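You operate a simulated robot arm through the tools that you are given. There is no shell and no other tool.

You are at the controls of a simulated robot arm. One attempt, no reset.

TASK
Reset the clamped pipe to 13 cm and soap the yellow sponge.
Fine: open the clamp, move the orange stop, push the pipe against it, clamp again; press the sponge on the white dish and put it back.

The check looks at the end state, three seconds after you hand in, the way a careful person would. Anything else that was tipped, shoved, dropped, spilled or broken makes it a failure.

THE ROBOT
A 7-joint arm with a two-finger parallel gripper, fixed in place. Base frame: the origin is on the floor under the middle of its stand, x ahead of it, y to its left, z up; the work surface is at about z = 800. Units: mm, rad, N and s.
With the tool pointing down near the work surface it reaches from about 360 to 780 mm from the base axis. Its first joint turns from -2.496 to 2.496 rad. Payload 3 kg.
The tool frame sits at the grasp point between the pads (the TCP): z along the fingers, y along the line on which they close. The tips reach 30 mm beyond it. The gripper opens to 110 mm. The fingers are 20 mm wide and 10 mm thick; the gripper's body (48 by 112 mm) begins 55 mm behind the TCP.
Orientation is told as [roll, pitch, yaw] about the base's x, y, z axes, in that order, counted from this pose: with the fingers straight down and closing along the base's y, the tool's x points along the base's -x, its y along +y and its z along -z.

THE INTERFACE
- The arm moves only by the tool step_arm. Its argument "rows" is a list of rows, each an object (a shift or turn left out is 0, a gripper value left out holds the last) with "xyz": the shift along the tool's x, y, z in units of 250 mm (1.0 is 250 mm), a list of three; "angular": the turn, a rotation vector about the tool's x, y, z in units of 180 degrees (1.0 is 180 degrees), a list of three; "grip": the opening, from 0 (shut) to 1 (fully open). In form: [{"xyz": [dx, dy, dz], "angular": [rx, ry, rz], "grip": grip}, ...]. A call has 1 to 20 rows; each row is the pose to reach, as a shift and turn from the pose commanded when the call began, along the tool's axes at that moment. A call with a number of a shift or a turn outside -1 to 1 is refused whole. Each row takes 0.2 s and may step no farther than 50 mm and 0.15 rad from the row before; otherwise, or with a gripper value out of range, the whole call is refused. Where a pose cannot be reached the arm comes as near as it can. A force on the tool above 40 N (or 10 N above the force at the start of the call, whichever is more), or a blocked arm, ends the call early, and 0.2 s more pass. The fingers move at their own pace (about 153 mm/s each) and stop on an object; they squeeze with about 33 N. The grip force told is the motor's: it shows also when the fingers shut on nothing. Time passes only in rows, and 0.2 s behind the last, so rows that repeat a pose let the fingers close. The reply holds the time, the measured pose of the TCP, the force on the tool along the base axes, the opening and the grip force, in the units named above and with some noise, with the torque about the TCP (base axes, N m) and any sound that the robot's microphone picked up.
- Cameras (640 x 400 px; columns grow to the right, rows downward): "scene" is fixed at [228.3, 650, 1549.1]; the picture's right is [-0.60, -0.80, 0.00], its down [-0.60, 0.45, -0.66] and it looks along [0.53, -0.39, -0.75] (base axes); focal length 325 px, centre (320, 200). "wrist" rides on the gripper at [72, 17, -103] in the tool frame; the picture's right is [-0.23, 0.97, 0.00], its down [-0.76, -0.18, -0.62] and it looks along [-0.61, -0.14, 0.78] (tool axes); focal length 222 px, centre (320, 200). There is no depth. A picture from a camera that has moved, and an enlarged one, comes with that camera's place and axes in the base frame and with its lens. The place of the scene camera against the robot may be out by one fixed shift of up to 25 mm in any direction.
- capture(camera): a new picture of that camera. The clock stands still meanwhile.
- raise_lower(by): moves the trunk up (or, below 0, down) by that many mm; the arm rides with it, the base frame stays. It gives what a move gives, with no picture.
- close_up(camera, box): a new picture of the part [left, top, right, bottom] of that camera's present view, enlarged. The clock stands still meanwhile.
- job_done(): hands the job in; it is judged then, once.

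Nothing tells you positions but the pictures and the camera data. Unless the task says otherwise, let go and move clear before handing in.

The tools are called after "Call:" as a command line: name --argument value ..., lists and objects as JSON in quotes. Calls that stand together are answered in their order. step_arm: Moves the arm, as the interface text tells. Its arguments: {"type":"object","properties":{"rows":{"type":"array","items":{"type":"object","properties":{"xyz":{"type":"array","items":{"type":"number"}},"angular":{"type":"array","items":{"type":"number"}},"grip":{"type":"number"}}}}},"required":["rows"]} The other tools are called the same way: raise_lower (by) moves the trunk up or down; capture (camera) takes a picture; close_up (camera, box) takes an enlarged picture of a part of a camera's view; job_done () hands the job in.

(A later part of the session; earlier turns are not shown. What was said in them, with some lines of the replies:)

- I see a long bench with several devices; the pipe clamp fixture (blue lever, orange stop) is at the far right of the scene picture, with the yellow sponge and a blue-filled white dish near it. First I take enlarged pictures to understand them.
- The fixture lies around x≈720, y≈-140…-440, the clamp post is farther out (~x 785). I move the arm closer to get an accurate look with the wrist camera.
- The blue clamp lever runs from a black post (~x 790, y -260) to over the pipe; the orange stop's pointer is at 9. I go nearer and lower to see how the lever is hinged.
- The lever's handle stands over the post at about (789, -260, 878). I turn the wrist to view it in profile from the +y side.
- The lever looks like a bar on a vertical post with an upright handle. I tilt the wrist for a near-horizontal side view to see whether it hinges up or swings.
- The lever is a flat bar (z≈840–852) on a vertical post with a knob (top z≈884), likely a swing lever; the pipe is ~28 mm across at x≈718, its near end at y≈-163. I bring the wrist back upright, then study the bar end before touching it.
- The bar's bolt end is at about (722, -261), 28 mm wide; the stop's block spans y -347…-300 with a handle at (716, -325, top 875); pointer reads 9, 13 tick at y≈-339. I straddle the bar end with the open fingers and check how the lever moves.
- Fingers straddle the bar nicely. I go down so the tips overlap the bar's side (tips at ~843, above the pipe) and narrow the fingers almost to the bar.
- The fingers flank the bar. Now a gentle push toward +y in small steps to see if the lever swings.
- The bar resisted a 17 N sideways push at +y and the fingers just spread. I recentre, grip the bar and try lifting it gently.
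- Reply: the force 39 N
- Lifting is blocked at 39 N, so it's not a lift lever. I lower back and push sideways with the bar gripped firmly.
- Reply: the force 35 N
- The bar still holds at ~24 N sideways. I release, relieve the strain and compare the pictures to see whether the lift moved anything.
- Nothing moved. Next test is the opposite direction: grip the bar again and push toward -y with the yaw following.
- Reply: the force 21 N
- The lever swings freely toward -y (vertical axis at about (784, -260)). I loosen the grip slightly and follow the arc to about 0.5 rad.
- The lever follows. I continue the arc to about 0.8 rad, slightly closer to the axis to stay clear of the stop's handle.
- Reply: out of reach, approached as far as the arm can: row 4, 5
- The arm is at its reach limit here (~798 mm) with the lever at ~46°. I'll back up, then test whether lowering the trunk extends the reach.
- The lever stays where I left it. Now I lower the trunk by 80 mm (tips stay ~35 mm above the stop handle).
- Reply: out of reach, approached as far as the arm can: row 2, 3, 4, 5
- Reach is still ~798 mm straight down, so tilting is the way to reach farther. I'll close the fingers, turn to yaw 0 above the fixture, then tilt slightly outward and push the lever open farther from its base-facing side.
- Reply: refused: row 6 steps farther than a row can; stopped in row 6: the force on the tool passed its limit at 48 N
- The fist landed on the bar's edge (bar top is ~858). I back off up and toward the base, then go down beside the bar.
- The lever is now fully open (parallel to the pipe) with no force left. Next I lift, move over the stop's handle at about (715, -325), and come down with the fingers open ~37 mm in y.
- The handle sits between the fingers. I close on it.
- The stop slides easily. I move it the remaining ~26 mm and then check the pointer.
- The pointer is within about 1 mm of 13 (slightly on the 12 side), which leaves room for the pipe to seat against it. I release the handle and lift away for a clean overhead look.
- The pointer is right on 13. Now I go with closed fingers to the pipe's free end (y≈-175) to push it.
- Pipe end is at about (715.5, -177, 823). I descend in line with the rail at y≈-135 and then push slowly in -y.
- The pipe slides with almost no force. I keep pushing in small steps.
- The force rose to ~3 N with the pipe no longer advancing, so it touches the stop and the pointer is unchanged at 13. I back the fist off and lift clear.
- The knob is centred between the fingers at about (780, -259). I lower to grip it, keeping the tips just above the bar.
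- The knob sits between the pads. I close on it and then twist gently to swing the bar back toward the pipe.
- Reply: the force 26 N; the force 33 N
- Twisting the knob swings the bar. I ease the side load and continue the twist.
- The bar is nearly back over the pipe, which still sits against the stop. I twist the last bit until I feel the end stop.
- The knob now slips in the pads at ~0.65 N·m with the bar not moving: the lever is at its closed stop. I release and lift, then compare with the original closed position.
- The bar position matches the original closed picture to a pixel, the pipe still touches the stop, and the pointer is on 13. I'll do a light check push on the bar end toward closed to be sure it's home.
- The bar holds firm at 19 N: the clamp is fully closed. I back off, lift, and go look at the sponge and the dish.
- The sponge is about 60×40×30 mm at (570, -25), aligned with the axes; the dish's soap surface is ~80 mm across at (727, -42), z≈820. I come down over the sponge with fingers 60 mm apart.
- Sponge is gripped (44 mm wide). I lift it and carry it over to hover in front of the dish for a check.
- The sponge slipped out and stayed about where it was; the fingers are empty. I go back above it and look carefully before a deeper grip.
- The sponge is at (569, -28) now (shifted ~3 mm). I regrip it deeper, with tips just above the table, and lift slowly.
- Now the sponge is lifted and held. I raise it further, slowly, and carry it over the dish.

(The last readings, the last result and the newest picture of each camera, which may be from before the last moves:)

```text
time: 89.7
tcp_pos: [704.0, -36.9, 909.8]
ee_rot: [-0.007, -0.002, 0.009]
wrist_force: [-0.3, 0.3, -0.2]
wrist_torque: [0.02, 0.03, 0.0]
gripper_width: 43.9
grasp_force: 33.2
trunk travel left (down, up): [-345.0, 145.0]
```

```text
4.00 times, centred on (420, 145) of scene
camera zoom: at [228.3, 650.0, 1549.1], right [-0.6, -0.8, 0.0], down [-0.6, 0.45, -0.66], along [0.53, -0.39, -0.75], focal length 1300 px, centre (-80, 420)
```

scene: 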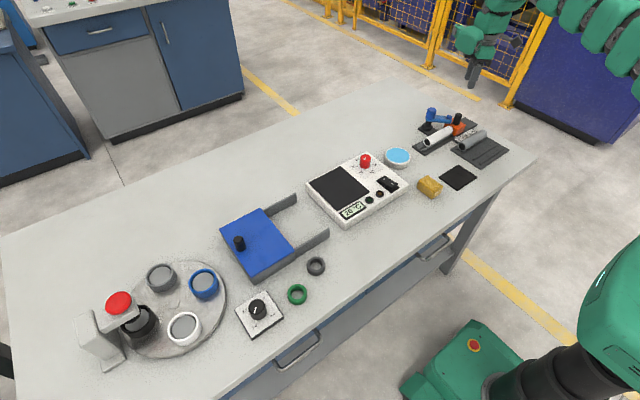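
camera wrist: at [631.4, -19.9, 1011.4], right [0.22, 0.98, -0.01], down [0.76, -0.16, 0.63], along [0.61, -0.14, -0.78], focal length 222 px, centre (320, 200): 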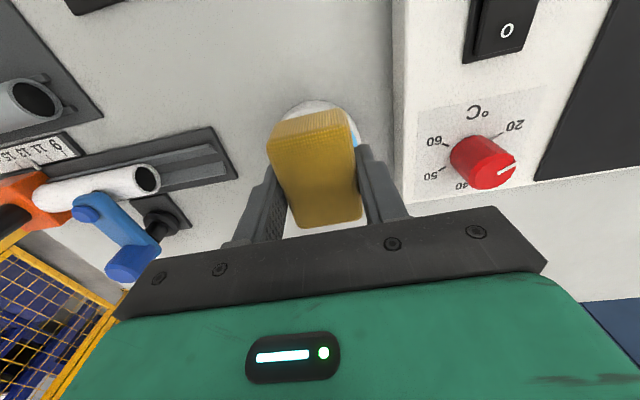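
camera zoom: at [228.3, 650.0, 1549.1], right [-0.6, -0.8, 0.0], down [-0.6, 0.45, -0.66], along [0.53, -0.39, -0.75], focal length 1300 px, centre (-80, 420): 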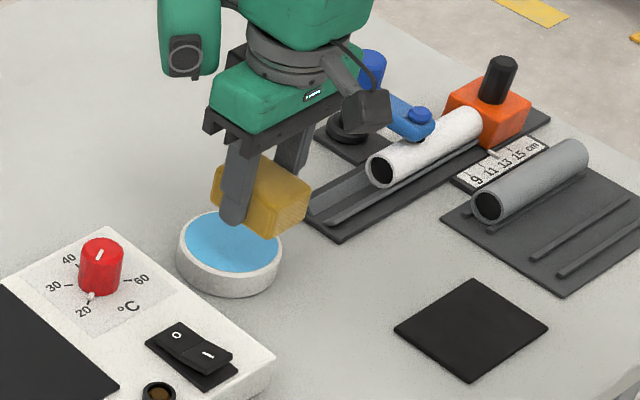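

Call:
step_arm --rows '[{"xyz": [-0.05, -0.01, 0.0], "grip": 0.0}, {"xyz": [-0.097, -0.0204, 0.02], "grip": 0.0}, {"xyz": [-0.097, -0.0204, 0.07], "grip": 0.0}, {"xyz": [-0.097, -0.0204, 0.12], "grip": 0.0}, {"xyz": [-0.097, -0.0204, 0.17], "grip": 0.0}, {"xyz": [-0.097, -0.0204, 0.17], "grip": 0.0}]'

Call:
capture --camera "wrist"

Call:
close_up --camera "scene" --box '[360, 115, 450, 185]'

```text
time: 91.1
tcp_pos: [727.4, -42.4, 865.0]
ee_rot: [-0.006, -0.001, 0.012]
wrist_force: [-0.3, 0.7, 0.3]
wrist_torque: [0.0, 0.02, -0.02]
gripper_width: 44.0
grasp_force: 32.7
trunk travel left (down, up): [-345.0, 145.0]
```

```text
taken
camera wrist: at [654.7, -25.1, 967.6], right [0.22, 0.98, -0.01], down [0.76, -0.16, 0.62], along [0.61, -0.14, -0.78], focal length 222 px, centre (320, 200)
```

wrist: 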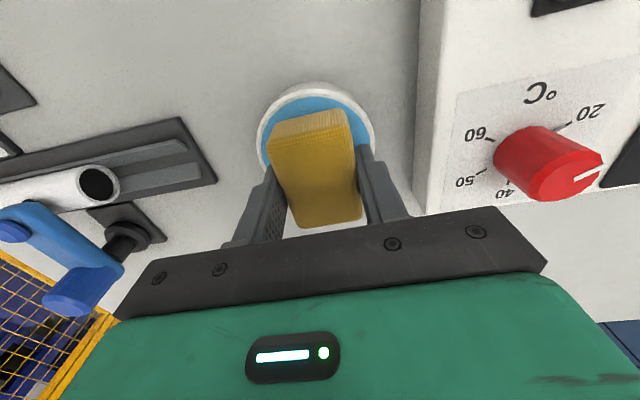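

```text
5.71 times, centred on (405, 150) of scene
camera zoom: at [228.3, 650.0, 1549.1], right [-0.6, -0.8, 0.0], down [-0.6, 0.45, -0.66], along [0.53, -0.39, -0.75], focal length 1858 px, centre (-166, 486)
```

zoom: 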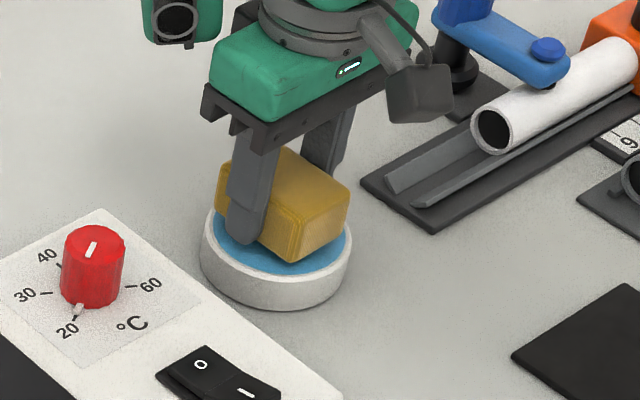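

Well centred over the soap. I lower in 2–3 mm steps until the sponge presses on it.

Call:
step_arm --rows '[{"xyz": [0, 0, 0.01], "grip": 0.0}, {"xyz": [0, 0, 0.02], "grip": 0.0}, {"xyz": [0, 0, 0.028], "grip": 0.0}]'

Call:
step_arm --rows '[{"xyz": [0, 0, 0.008], "grip": 0.0}, {"xyz": [0, 0, 0.012], "grip": 0.0}]'

```text
time: 91.9
tcp_pos: [727.6, -42.3, 859.9]
ee_rot: [-0.007, -0.002, 0.01]
wrist_force: [-0.4, -0.6, 5.3]
wrist_torque: [0.09, 0.02, 0.01]
gripper_width: 43.8
grasp_force: 32.9
trunk travel left (down, up): [-345.0, 145.0]
```

```text
time: 92.5
tcp_pos: [727.3, -43.2, 859.0]
ee_rot: [-0.006, -0.008, 0.01]
wrist_force: [2.5, -1.0, 31.3]
wrist_torque: [0.41, 0.32, -0.03]
gripper_width: 44.1
grasp_force: 32.8
trunk travel left (down, up): [-345.0, 145.0]
```

Call:
close_up --camera "scene" --box '[375, 125, 435, 175]'

Call:
close_up --camera "wrist" --box '[220, 70, 420, 250]'

```text
8.00 times, centred on (405, 150) of scene
camera zoom: at [228.3, 650.0, 1549.1], right [-0.6, -0.8, 0.0], down [-0.6, 0.45, -0.66], along [0.53, -0.39, -0.75], focal length 2601 px, centre (-360, 600)
```

zoom: 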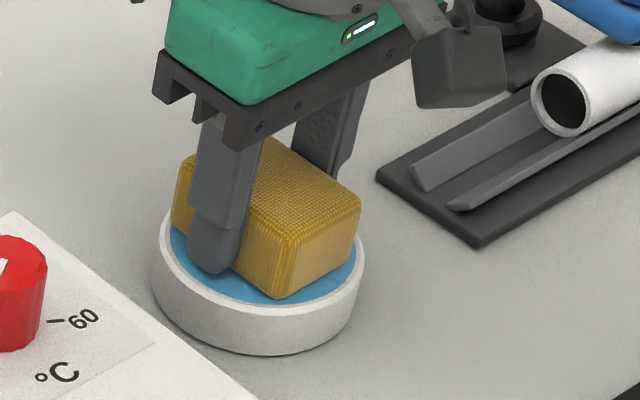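

```text
2.22 times, centred on (320, 160) of wrist
camera zoom: at [653.2, -25.1, 961.5], right [0.22, 0.98, -0.01], down [0.76, -0.16, 0.63], along [0.61, -0.14, -0.78], focal length 494 px, centre (320, 289)
```

zoom: 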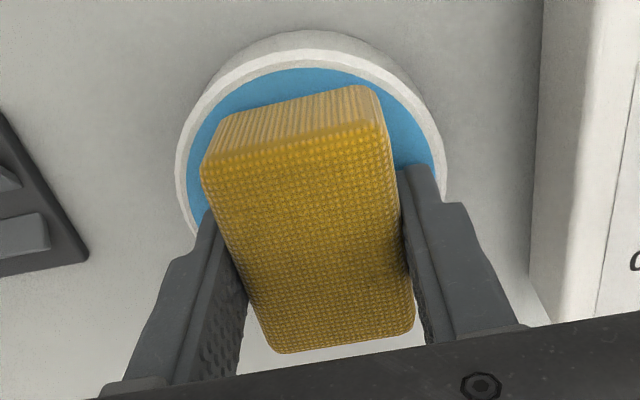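

The sponge is pressed firmly (31 N) on the soap inside the rim. I hold it briefly, then lift slowly.

Call:
step_arm --rows '[{"xyz": [0, 0, 0], "grip": 0.0}, {"xyz": [0, 0, 0], "grip": 0.0}, {"xyz": [0, 0, 0], "grip": 0.0}, {"xyz": [0, 0, 0], "grip": 0.0}]'

Call:
step_arm --rows '[{"xyz": [0, 0, -0.012], "grip": 0.0}, {"xyz": [0, 0, -0.03], "grip": 0.0}, {"xyz": [0, 0, -0.06], "grip": 0.0}, {"xyz": [0, 0, -0.1], "grip": 0.0}, {"xyz": [0, 0, -0.14], "grip": 0.0}, {"xyz": [0, 0, -0.2], "grip": 0.0}, {"xyz": [0, 0, -0.2], "grip": 0.0}]'

Call:
close_up --camera "scene" --box '[360, 105, 450, 175]'

Call:
close_up --camera "wrist" --box '[220, 70, 420, 250]'

```text
time: 93.3
tcp_pos: [727.1, -42.4, 859.6]
ee_rot: [-0.006, -0.008, 0.011]
wrist_force: [-2.8, 0.9, 14.2]
wrist_torque: [0.11, 0.37, 0.02]
gripper_width: 43.9
grasp_force: 32.6
trunk travel left (down, up): [-345.0, 145.0]
stopped in row 3: the force on the tool passed its limit at 42 N (the readings are from after the stop); the commanded pose is now the measured one
```

```text
time: 94.9
tcp_pos: [726.9, -43.5, 908.7]
ee_rot: [-0.005, -0.005, 0.011]
wrist_force: [-0.5, -0.9, -0.7]
wrist_torque: [-0.01, 0.02, 0.02]
gripper_width: 44.2
grasp_force: 32.6
trunk travel left (down, up): [-345.0, 145.0]
```

```text
5.71 times, centred on (405, 140) of scene
camera zoom: at [228.3, 650.0, 1549.1], right [-0.6, -0.8, 0.0], down [-0.6, 0.45, -0.66], along [0.53, -0.39, -0.75], focal length 1858 px, centre (-166, 543)
```

zoom: 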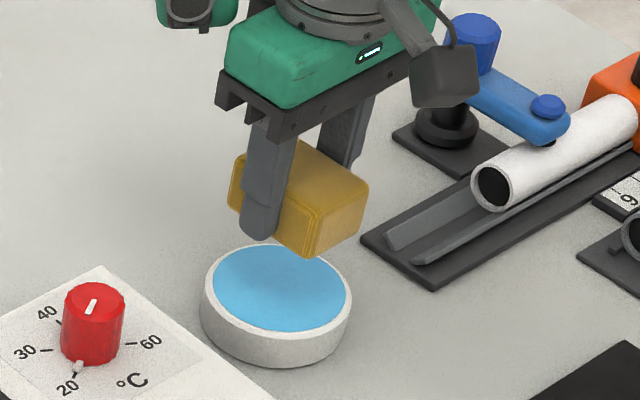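

```text
2.22 times, centred on (320, 160) of wrist
camera zoom: at [653.5, -25.5, 1011.0], right [0.22, 0.98, -0.01], down [0.76, -0.16, 0.63], along [0.61, -0.14, -0.78], focal length 494 px, centre (320, 289)
```

zoom: 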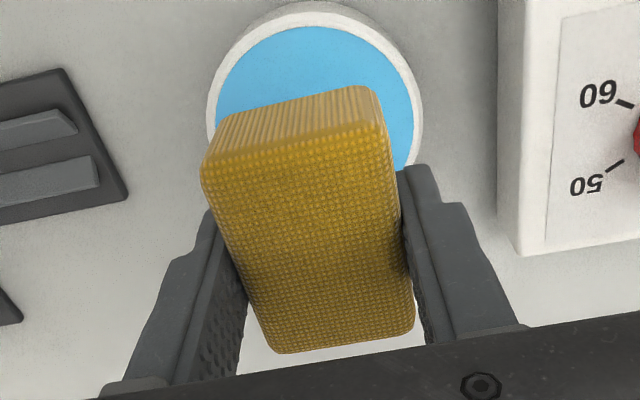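

The sponge has been soaped. I carry it back above its original place at (570, -25).

Call:
step_arm --rows '[{"xyz": [0.06, 0.006, 0], "grip": 0.0}, {"xyz": [0.13, 0.014, 0], "grip": 0.0}, {"xyz": [0.2, 0.022, 0], "grip": 0.0}, {"xyz": [0.27, 0.03, 0], "grip": 0.0}, {"xyz": [0.34, 0.038, 0], "grip": 0.0}, {"xyz": [0.41, 0.046, 0], "grip": 0.0}, {"xyz": [0.48, 0.054, 0], "grip": 0.0}, {"xyz": [0.55, 0.062, 0], "grip": 0.0}, {"xyz": [0.6, 0.07, 0], "grip": 0.0}, {"xyz": [0.621, 0.0756, 0], "grip": 0.0}, {"xyz": [0.621, 0.0756, 0], "grip": 0.0}]'

Call:
capture --camera "wrist"

```text
time: 97.3
tcp_pos: [571.2, -25.6, 907.2]
ee_rot: [-0.007, -0.003, 0.01]
wrist_force: [0.7, -0.5, 0.1]
wrist_torque: [-0.01, 0.0, 0.02]
gripper_width: 43.9
grasp_force: 33.1
trunk travel left (down, up): [-345.0, 145.0]
```

```text
taken
camera wrist: at [498.4, -8.4, 1009.2], right [0.22, 0.98, -0.01], down [0.76, -0.16, 0.63], along [0.61, -0.14, -0.78], focal length 222 px, centre (320, 200)
```

wrist: 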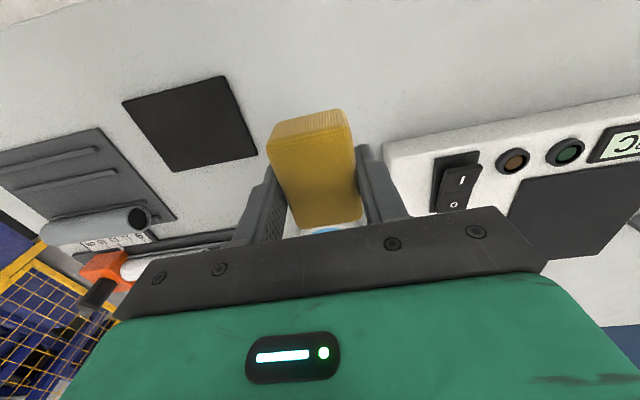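

Call:
step_arm --rows '[{"xyz": [0, 0.004, 0.05], "grip": 0.0}, {"xyz": [0, 0.004, 0.11], "grip": 0.0}, {"xyz": [0, 0.004, 0.17], "grip": 0.0}, {"xyz": [0, 0.004, 0.22], "grip": 0.0}, {"xyz": [0, 0.004, 0.255], "grip": 0.0}, {"xyz": [0, 0.004, 0.275], "grip": 0.0}, {"xyz": [0, 0.004, 0.275], "grip": 0.0}]'

Call:
step_arm --rows '[{"xyz": [0, 0, 0.005], "grip": 0.0}, {"xyz": [0, 0, 0.01], "grip": 0.0}]'

```text
time: 98.9
tcp_pos: [574.8, -23.8, 839.9]
ee_rot: [-0.008, -0.006, 0.011]
wrist_force: [0.2, 0.6, -0.7]
wrist_torque: [-0.01, 0.0, -0.01]
gripper_width: 44.1
grasp_force: 32.7
trunk travel left (down, up): [-345.0, 145.0]
```

```text
time: 99.5
tcp_pos: [572.0, -24.5, 836.6]
ee_rot: [-0.008, -0.006, 0.011]
wrist_force: [0.4, 0.4, -0.5]
wrist_torque: [-0.01, -0.02, 0.03]
gripper_width: 44.2
grasp_force: 32.6
trunk travel left (down, up): [-345.0, 145.0]
```

Call:
step_arm --rows '[{"xyz": [0, 0, 0.005], "grip": 0.0}, {"xyz": [0, 0, 0.008], "grip": 0.0}]'

Call:
close_up --camera "scene" --box '[370, 135, 490, 215]'

```text
time: 100.1
tcp_pos: [573.4, -24.3, 834.1]
ee_rot: [-0.007, -0.006, 0.012]
wrist_force: [-0.1, -0.6, 0.3]
wrist_torque: [-0.02, -0.03, 0.0]
gripper_width: 44.0
grasp_force: 33.7
trunk travel left (down, up): [-345.0, 145.0]
```

```text
5.00 times, centred on (430, 175) of scene
camera zoom: at [228.3, 650.0, 1549.1], right [-0.6, -0.8, 0.0], down [-0.6, 0.45, -0.66], along [0.53, -0.39, -0.75], focal length 1626 px, centre (-230, 325)
```

zoom: 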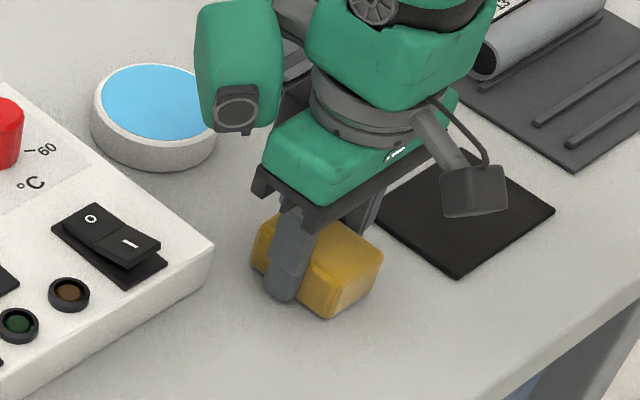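

Almost exactly on its original outline. I make a 1–2 mm correction, touch down, and release.

Call:
step_arm --rows '[{"xyz": [0.005, -0.005, 0.0], "grip": 0.0}, {"xyz": [0.005, -0.005, 0.003], "grip": 0.0}, {"xyz": [0.005, -0.005, 0.005], "grip": 0.0}]'

Call:
step_arm --rows '[{"xyz": [0, 0, 0], "grip": 0.4}, {"xyz": [0, 0, 0], "grip": 0.5}, {"xyz": [0, 0, 0], "grip": 0.58}, {"xyz": [0, 0, 0], "grip": 0.58}, {"xyz": [0, 0, -0.04], "grip": 0.58}, {"xyz": [0, 0, -0.1], "grip": 0.58}, {"xyz": [0, 0, -0.22], "grip": 0.58}, {"xyz": [0, 0, -0.4], "grip": 0.58}, {"xyz": [0, 0, -0.58], "grip": 0.58}, {"xyz": [0, 0, -0.58], "grip": 0.58}]'

Call:
close_up --camera "scene" --box '[370, 135, 490, 215]'

Call:
capture --camera "wrist"

```text
time: 100.9
tcp_pos: [571.4, -25.3, 833.6]
ee_rot: [-0.007, -0.005, 0.011]
wrist_force: [0.1, 0.2, 8.1]
wrist_torque: [0.2, 0.03, -0.02]
gripper_width: 44.2
grasp_force: 33.2
trunk travel left (down, up): [-345.0, 145.0]
```

```text
time: 103.1
tcp_pos: [570.0, -25.5, 975.7]
ee_rot: [-0.009, -0.003, 0.011]
wrist_force: [0.1, -0.1, 0.1]
wrist_torque: [0.0, -0.02, -0.03]
gripper_width: 63.7
grasp_force: 0.0
trunk travel left (down, up): [-345.0, 145.0]
```

```text
5.00 times, centred on (430, 175) of scene
camera zoom: at [228.3, 650.0, 1549.1], right [-0.6, -0.8, 0.0], down [-0.6, 0.45, -0.66], along [0.53, -0.39, -0.75], focal length 1626 px, centre (-230, 325)
```

zoom: 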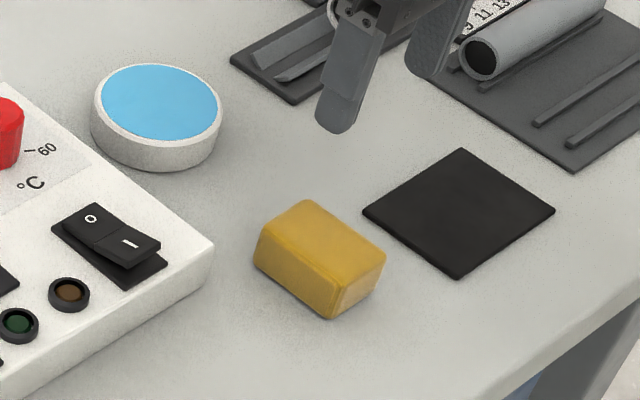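

```text
taken
camera wrist: at [496.6, -7.4, 1077.9], right [0.22, 0.98, -0.01], down [0.76, -0.16, 0.63], along [0.61, -0.14, -0.78], focal length 222 px, centre (320, 200)
```

wrist: 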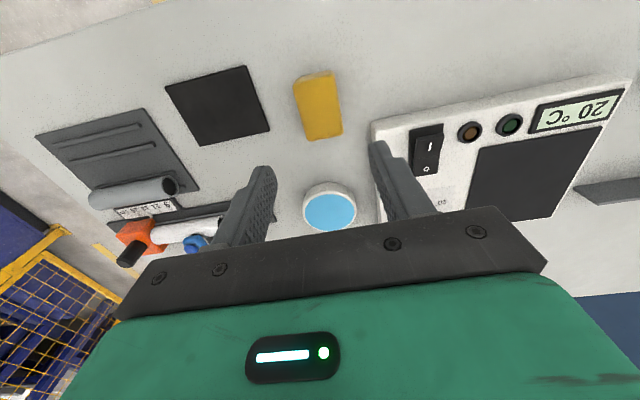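

The sponge is back on its original outline. Before handing in I go above the clamp fixture once more to verify the pointer, pipe contact and lever.

Call:
step_arm --rows '[{"xyz": [0, -0.15, -0.02], "grip": 0.58}, {"xyz": [0, -0.32, -0.04], "grip": 0.58}, {"xyz": [-0.04, -0.5, -0.04], "grip": 0.58}, {"xyz": [-0.08, -0.68, -0.04], "grip": 0.58}, {"xyz": [-0.12, -0.84, -0.04], "grip": 0.58}, {"xyz": [-0.16, -0.98, -0.04], "grip": 0.58}, {"xyz": [-0.16, -0.98, -0.04], "grip": 0.58}]'

Call:
step_arm --rows '[{"xyz": [-0.04, -0.1, 0], "grip": 0.9}, {"xyz": [-0.08, -0.22, 0], "grip": 0.9}, {"xyz": [-0.11, -0.34, 0], "grip": 0.9}, {"xyz": [-0.11, -0.34, 0], "grip": 0.9}]'

Call:
capture --camera "wrist"

```text
time: 104.7
tcp_pos: [612.4, -268.5, 989.6]
ee_rot: [-0.007, -0.005, 0.011]
wrist_force: [-0.4, 0.5, -0.9]
wrist_torque: [0.0, -0.02, 0.02]
gripper_width: 63.8
grasp_force: 0.0
trunk travel left (down, up): [-345.0, 145.0]
```

```text
time: 105.7
tcp_pos: [642.0, -353.4, 990.9]
ee_rot: [-0.007, -0.004, 0.011]
wrist_force: [-0.8, 0.2, -0.4]
wrist_torque: [0.0, 0.0, 0.03]
gripper_width: 99.1
grasp_force: 0.1
trunk travel left (down, up): [-345.0, 145.0]
```

```text
taken
camera wrist: at [568.8, -337.2, 1092.6], right [0.22, 0.98, -0.01], down [0.76, -0.16, 0.63], along [0.61, -0.14, -0.78], focal length 222 px, centre (320, 200)
```

wrist: 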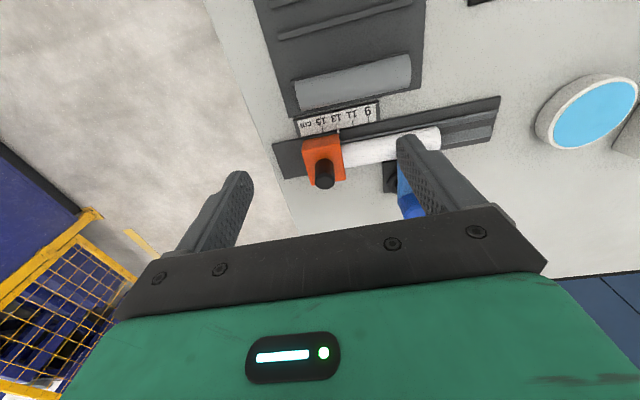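

Call:
close_up --camera "wrist" --box '[280, 90, 420, 200]'

Call:
close_up --camera "wrist" --box '[305, 105, 375, 155]'

Call:
close_up --camera "scene" --box '[410, 95, 500, 165]'

```text
3.64 times, centred on (350, 145) of wrist
camera zoom: at [568.8, -337.2, 1092.6], right [0.22, 0.98, -0.01], down [0.76, -0.16, 0.63], along [0.61, -0.14, -0.78], focal length 808 px, centre (211, 400)
```

zoom: 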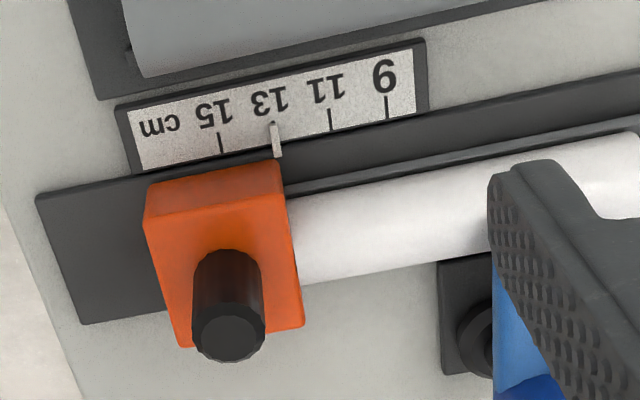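

```text
8.00 times, centred on (340, 130) of wrist
camera zoom: at [568.8, -337.2, 1092.6], right [0.22, 0.98, -0.01], down [0.76, -0.16, 0.63], along [0.61, -0.14, -0.78], focal length 1777 px, centre (160, 760)
```

zoom: 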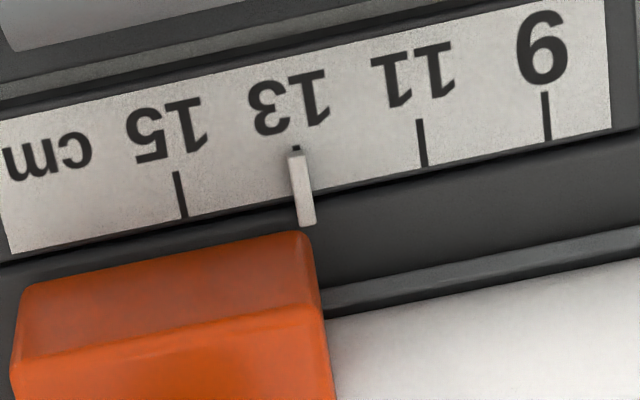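

```text
5.71 times, centred on (455, 130) of scene
camera zoom: at [228.3, 650.0, 1549.1], right [-0.6, -0.8, 0.0], down [-0.6, 0.45, -0.66], along [0.53, -0.39, -0.75], focal length 1858 px, centre (-451, 600)
```

zoom: 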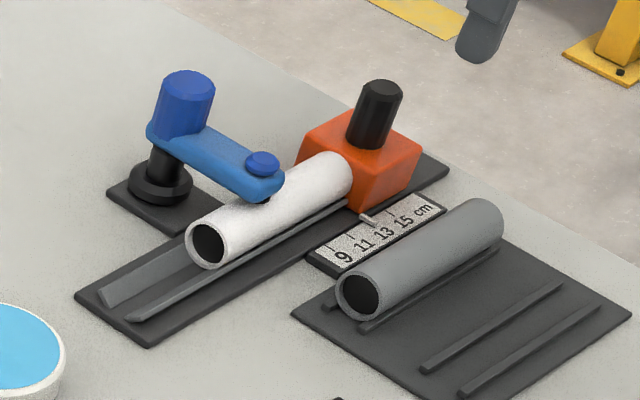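

The pointer is on 13, the pipe touches the stop, and the lever is closed. I move clear and take a last full look.

Call:
step_arm --rows '[{"xyz": [0.1, 0.1, -0.1], "grip": 0.9}, {"xyz": [0.2, 0.2, -0.2], "grip": 0.9}, {"xyz": [0.3, 0.3, -0.3], "grip": 0.9}, {"xyz": [0.4, 0.4, -0.4], "grip": 0.9}, {"xyz": [0.5, 0.5, -0.5], "grip": 0.9}, {"xyz": [0.5, 0.5, -0.5], "grip": 0.9}]'

Call:
capture --camera "scene"

Call:
close_up --camera "scene" --box '[380, 80, 540, 200]'

```text
time: 107.1
tcp_pos: [512.3, -230.9, 1113.3]
ee_rot: [-0.007, -0.005, 0.011]
wrist_force: [-0.3, -0.7, 0.5]
wrist_torque: [0.01, -0.03, 0.01]
gripper_width: 99.3
grasp_force: 0.0
trunk travel left (down, up): [-345.0, 145.0]
```

```text
taken
```

scene: 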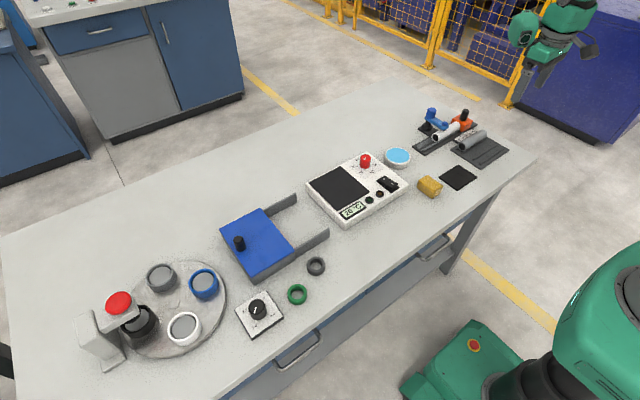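

```text
3.33 times, centred on (460, 140) of scene
camera zoom: at [228.3, 650.0, 1549.1], right [-0.6, -0.8, 0.0], down [-0.6, 0.45, -0.66], along [0.53, -0.39, -0.75], focal length 1084 px, centre (-147, 400)
```

zoom: 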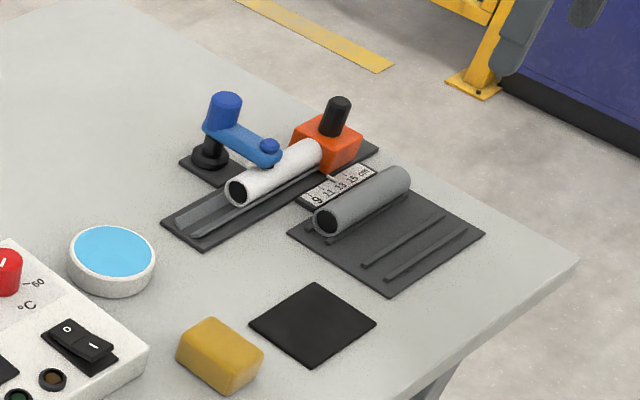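

Everything is in place: the stop reads 13, the pipe sits against it, the clamp is closed, the sponge has been pressed on the soap and is back where it was. Nothing else on the bench has moved and the arm is clear, so I hand in.

Call:
job_done

```text
The job is handed in.
```

The job is handed in. The pipe is reset to 13 cm and clamped again, and the sponge has been pressed on the soap dish and put back.

- **Pipe and stop:** The pointer on the orange stop sits on the 13 mark, checked from above. I pushed the pipe until it touched the stop, and the last pictures show no gap.
- **Clamp:** I swung the lever open, then turned it back to its closed stop. It held against a 19 N push, and in the pictures it looks just as it did at the start.
- **Sponge:** I pressed it onto the blue soap with about 30–40 N for roughly a second. It is back on its original spot to within a millimetre or two. I couldn't see any soap on it, because the pressed side is underneath.

- **Dropped grip:** On the first try the sponge slipped out of the fingers and shifted about 3 mm. I gripped it deeper and set it back in place.
- **Contact with the lever:** While opening the clamp, the closed fingers came down on the lever bar once with 48 N. Nothing moved or looked damaged.

The dish, the grey pipe and the rest of the bench look unchanged. The gripper is empty and clear of everything.
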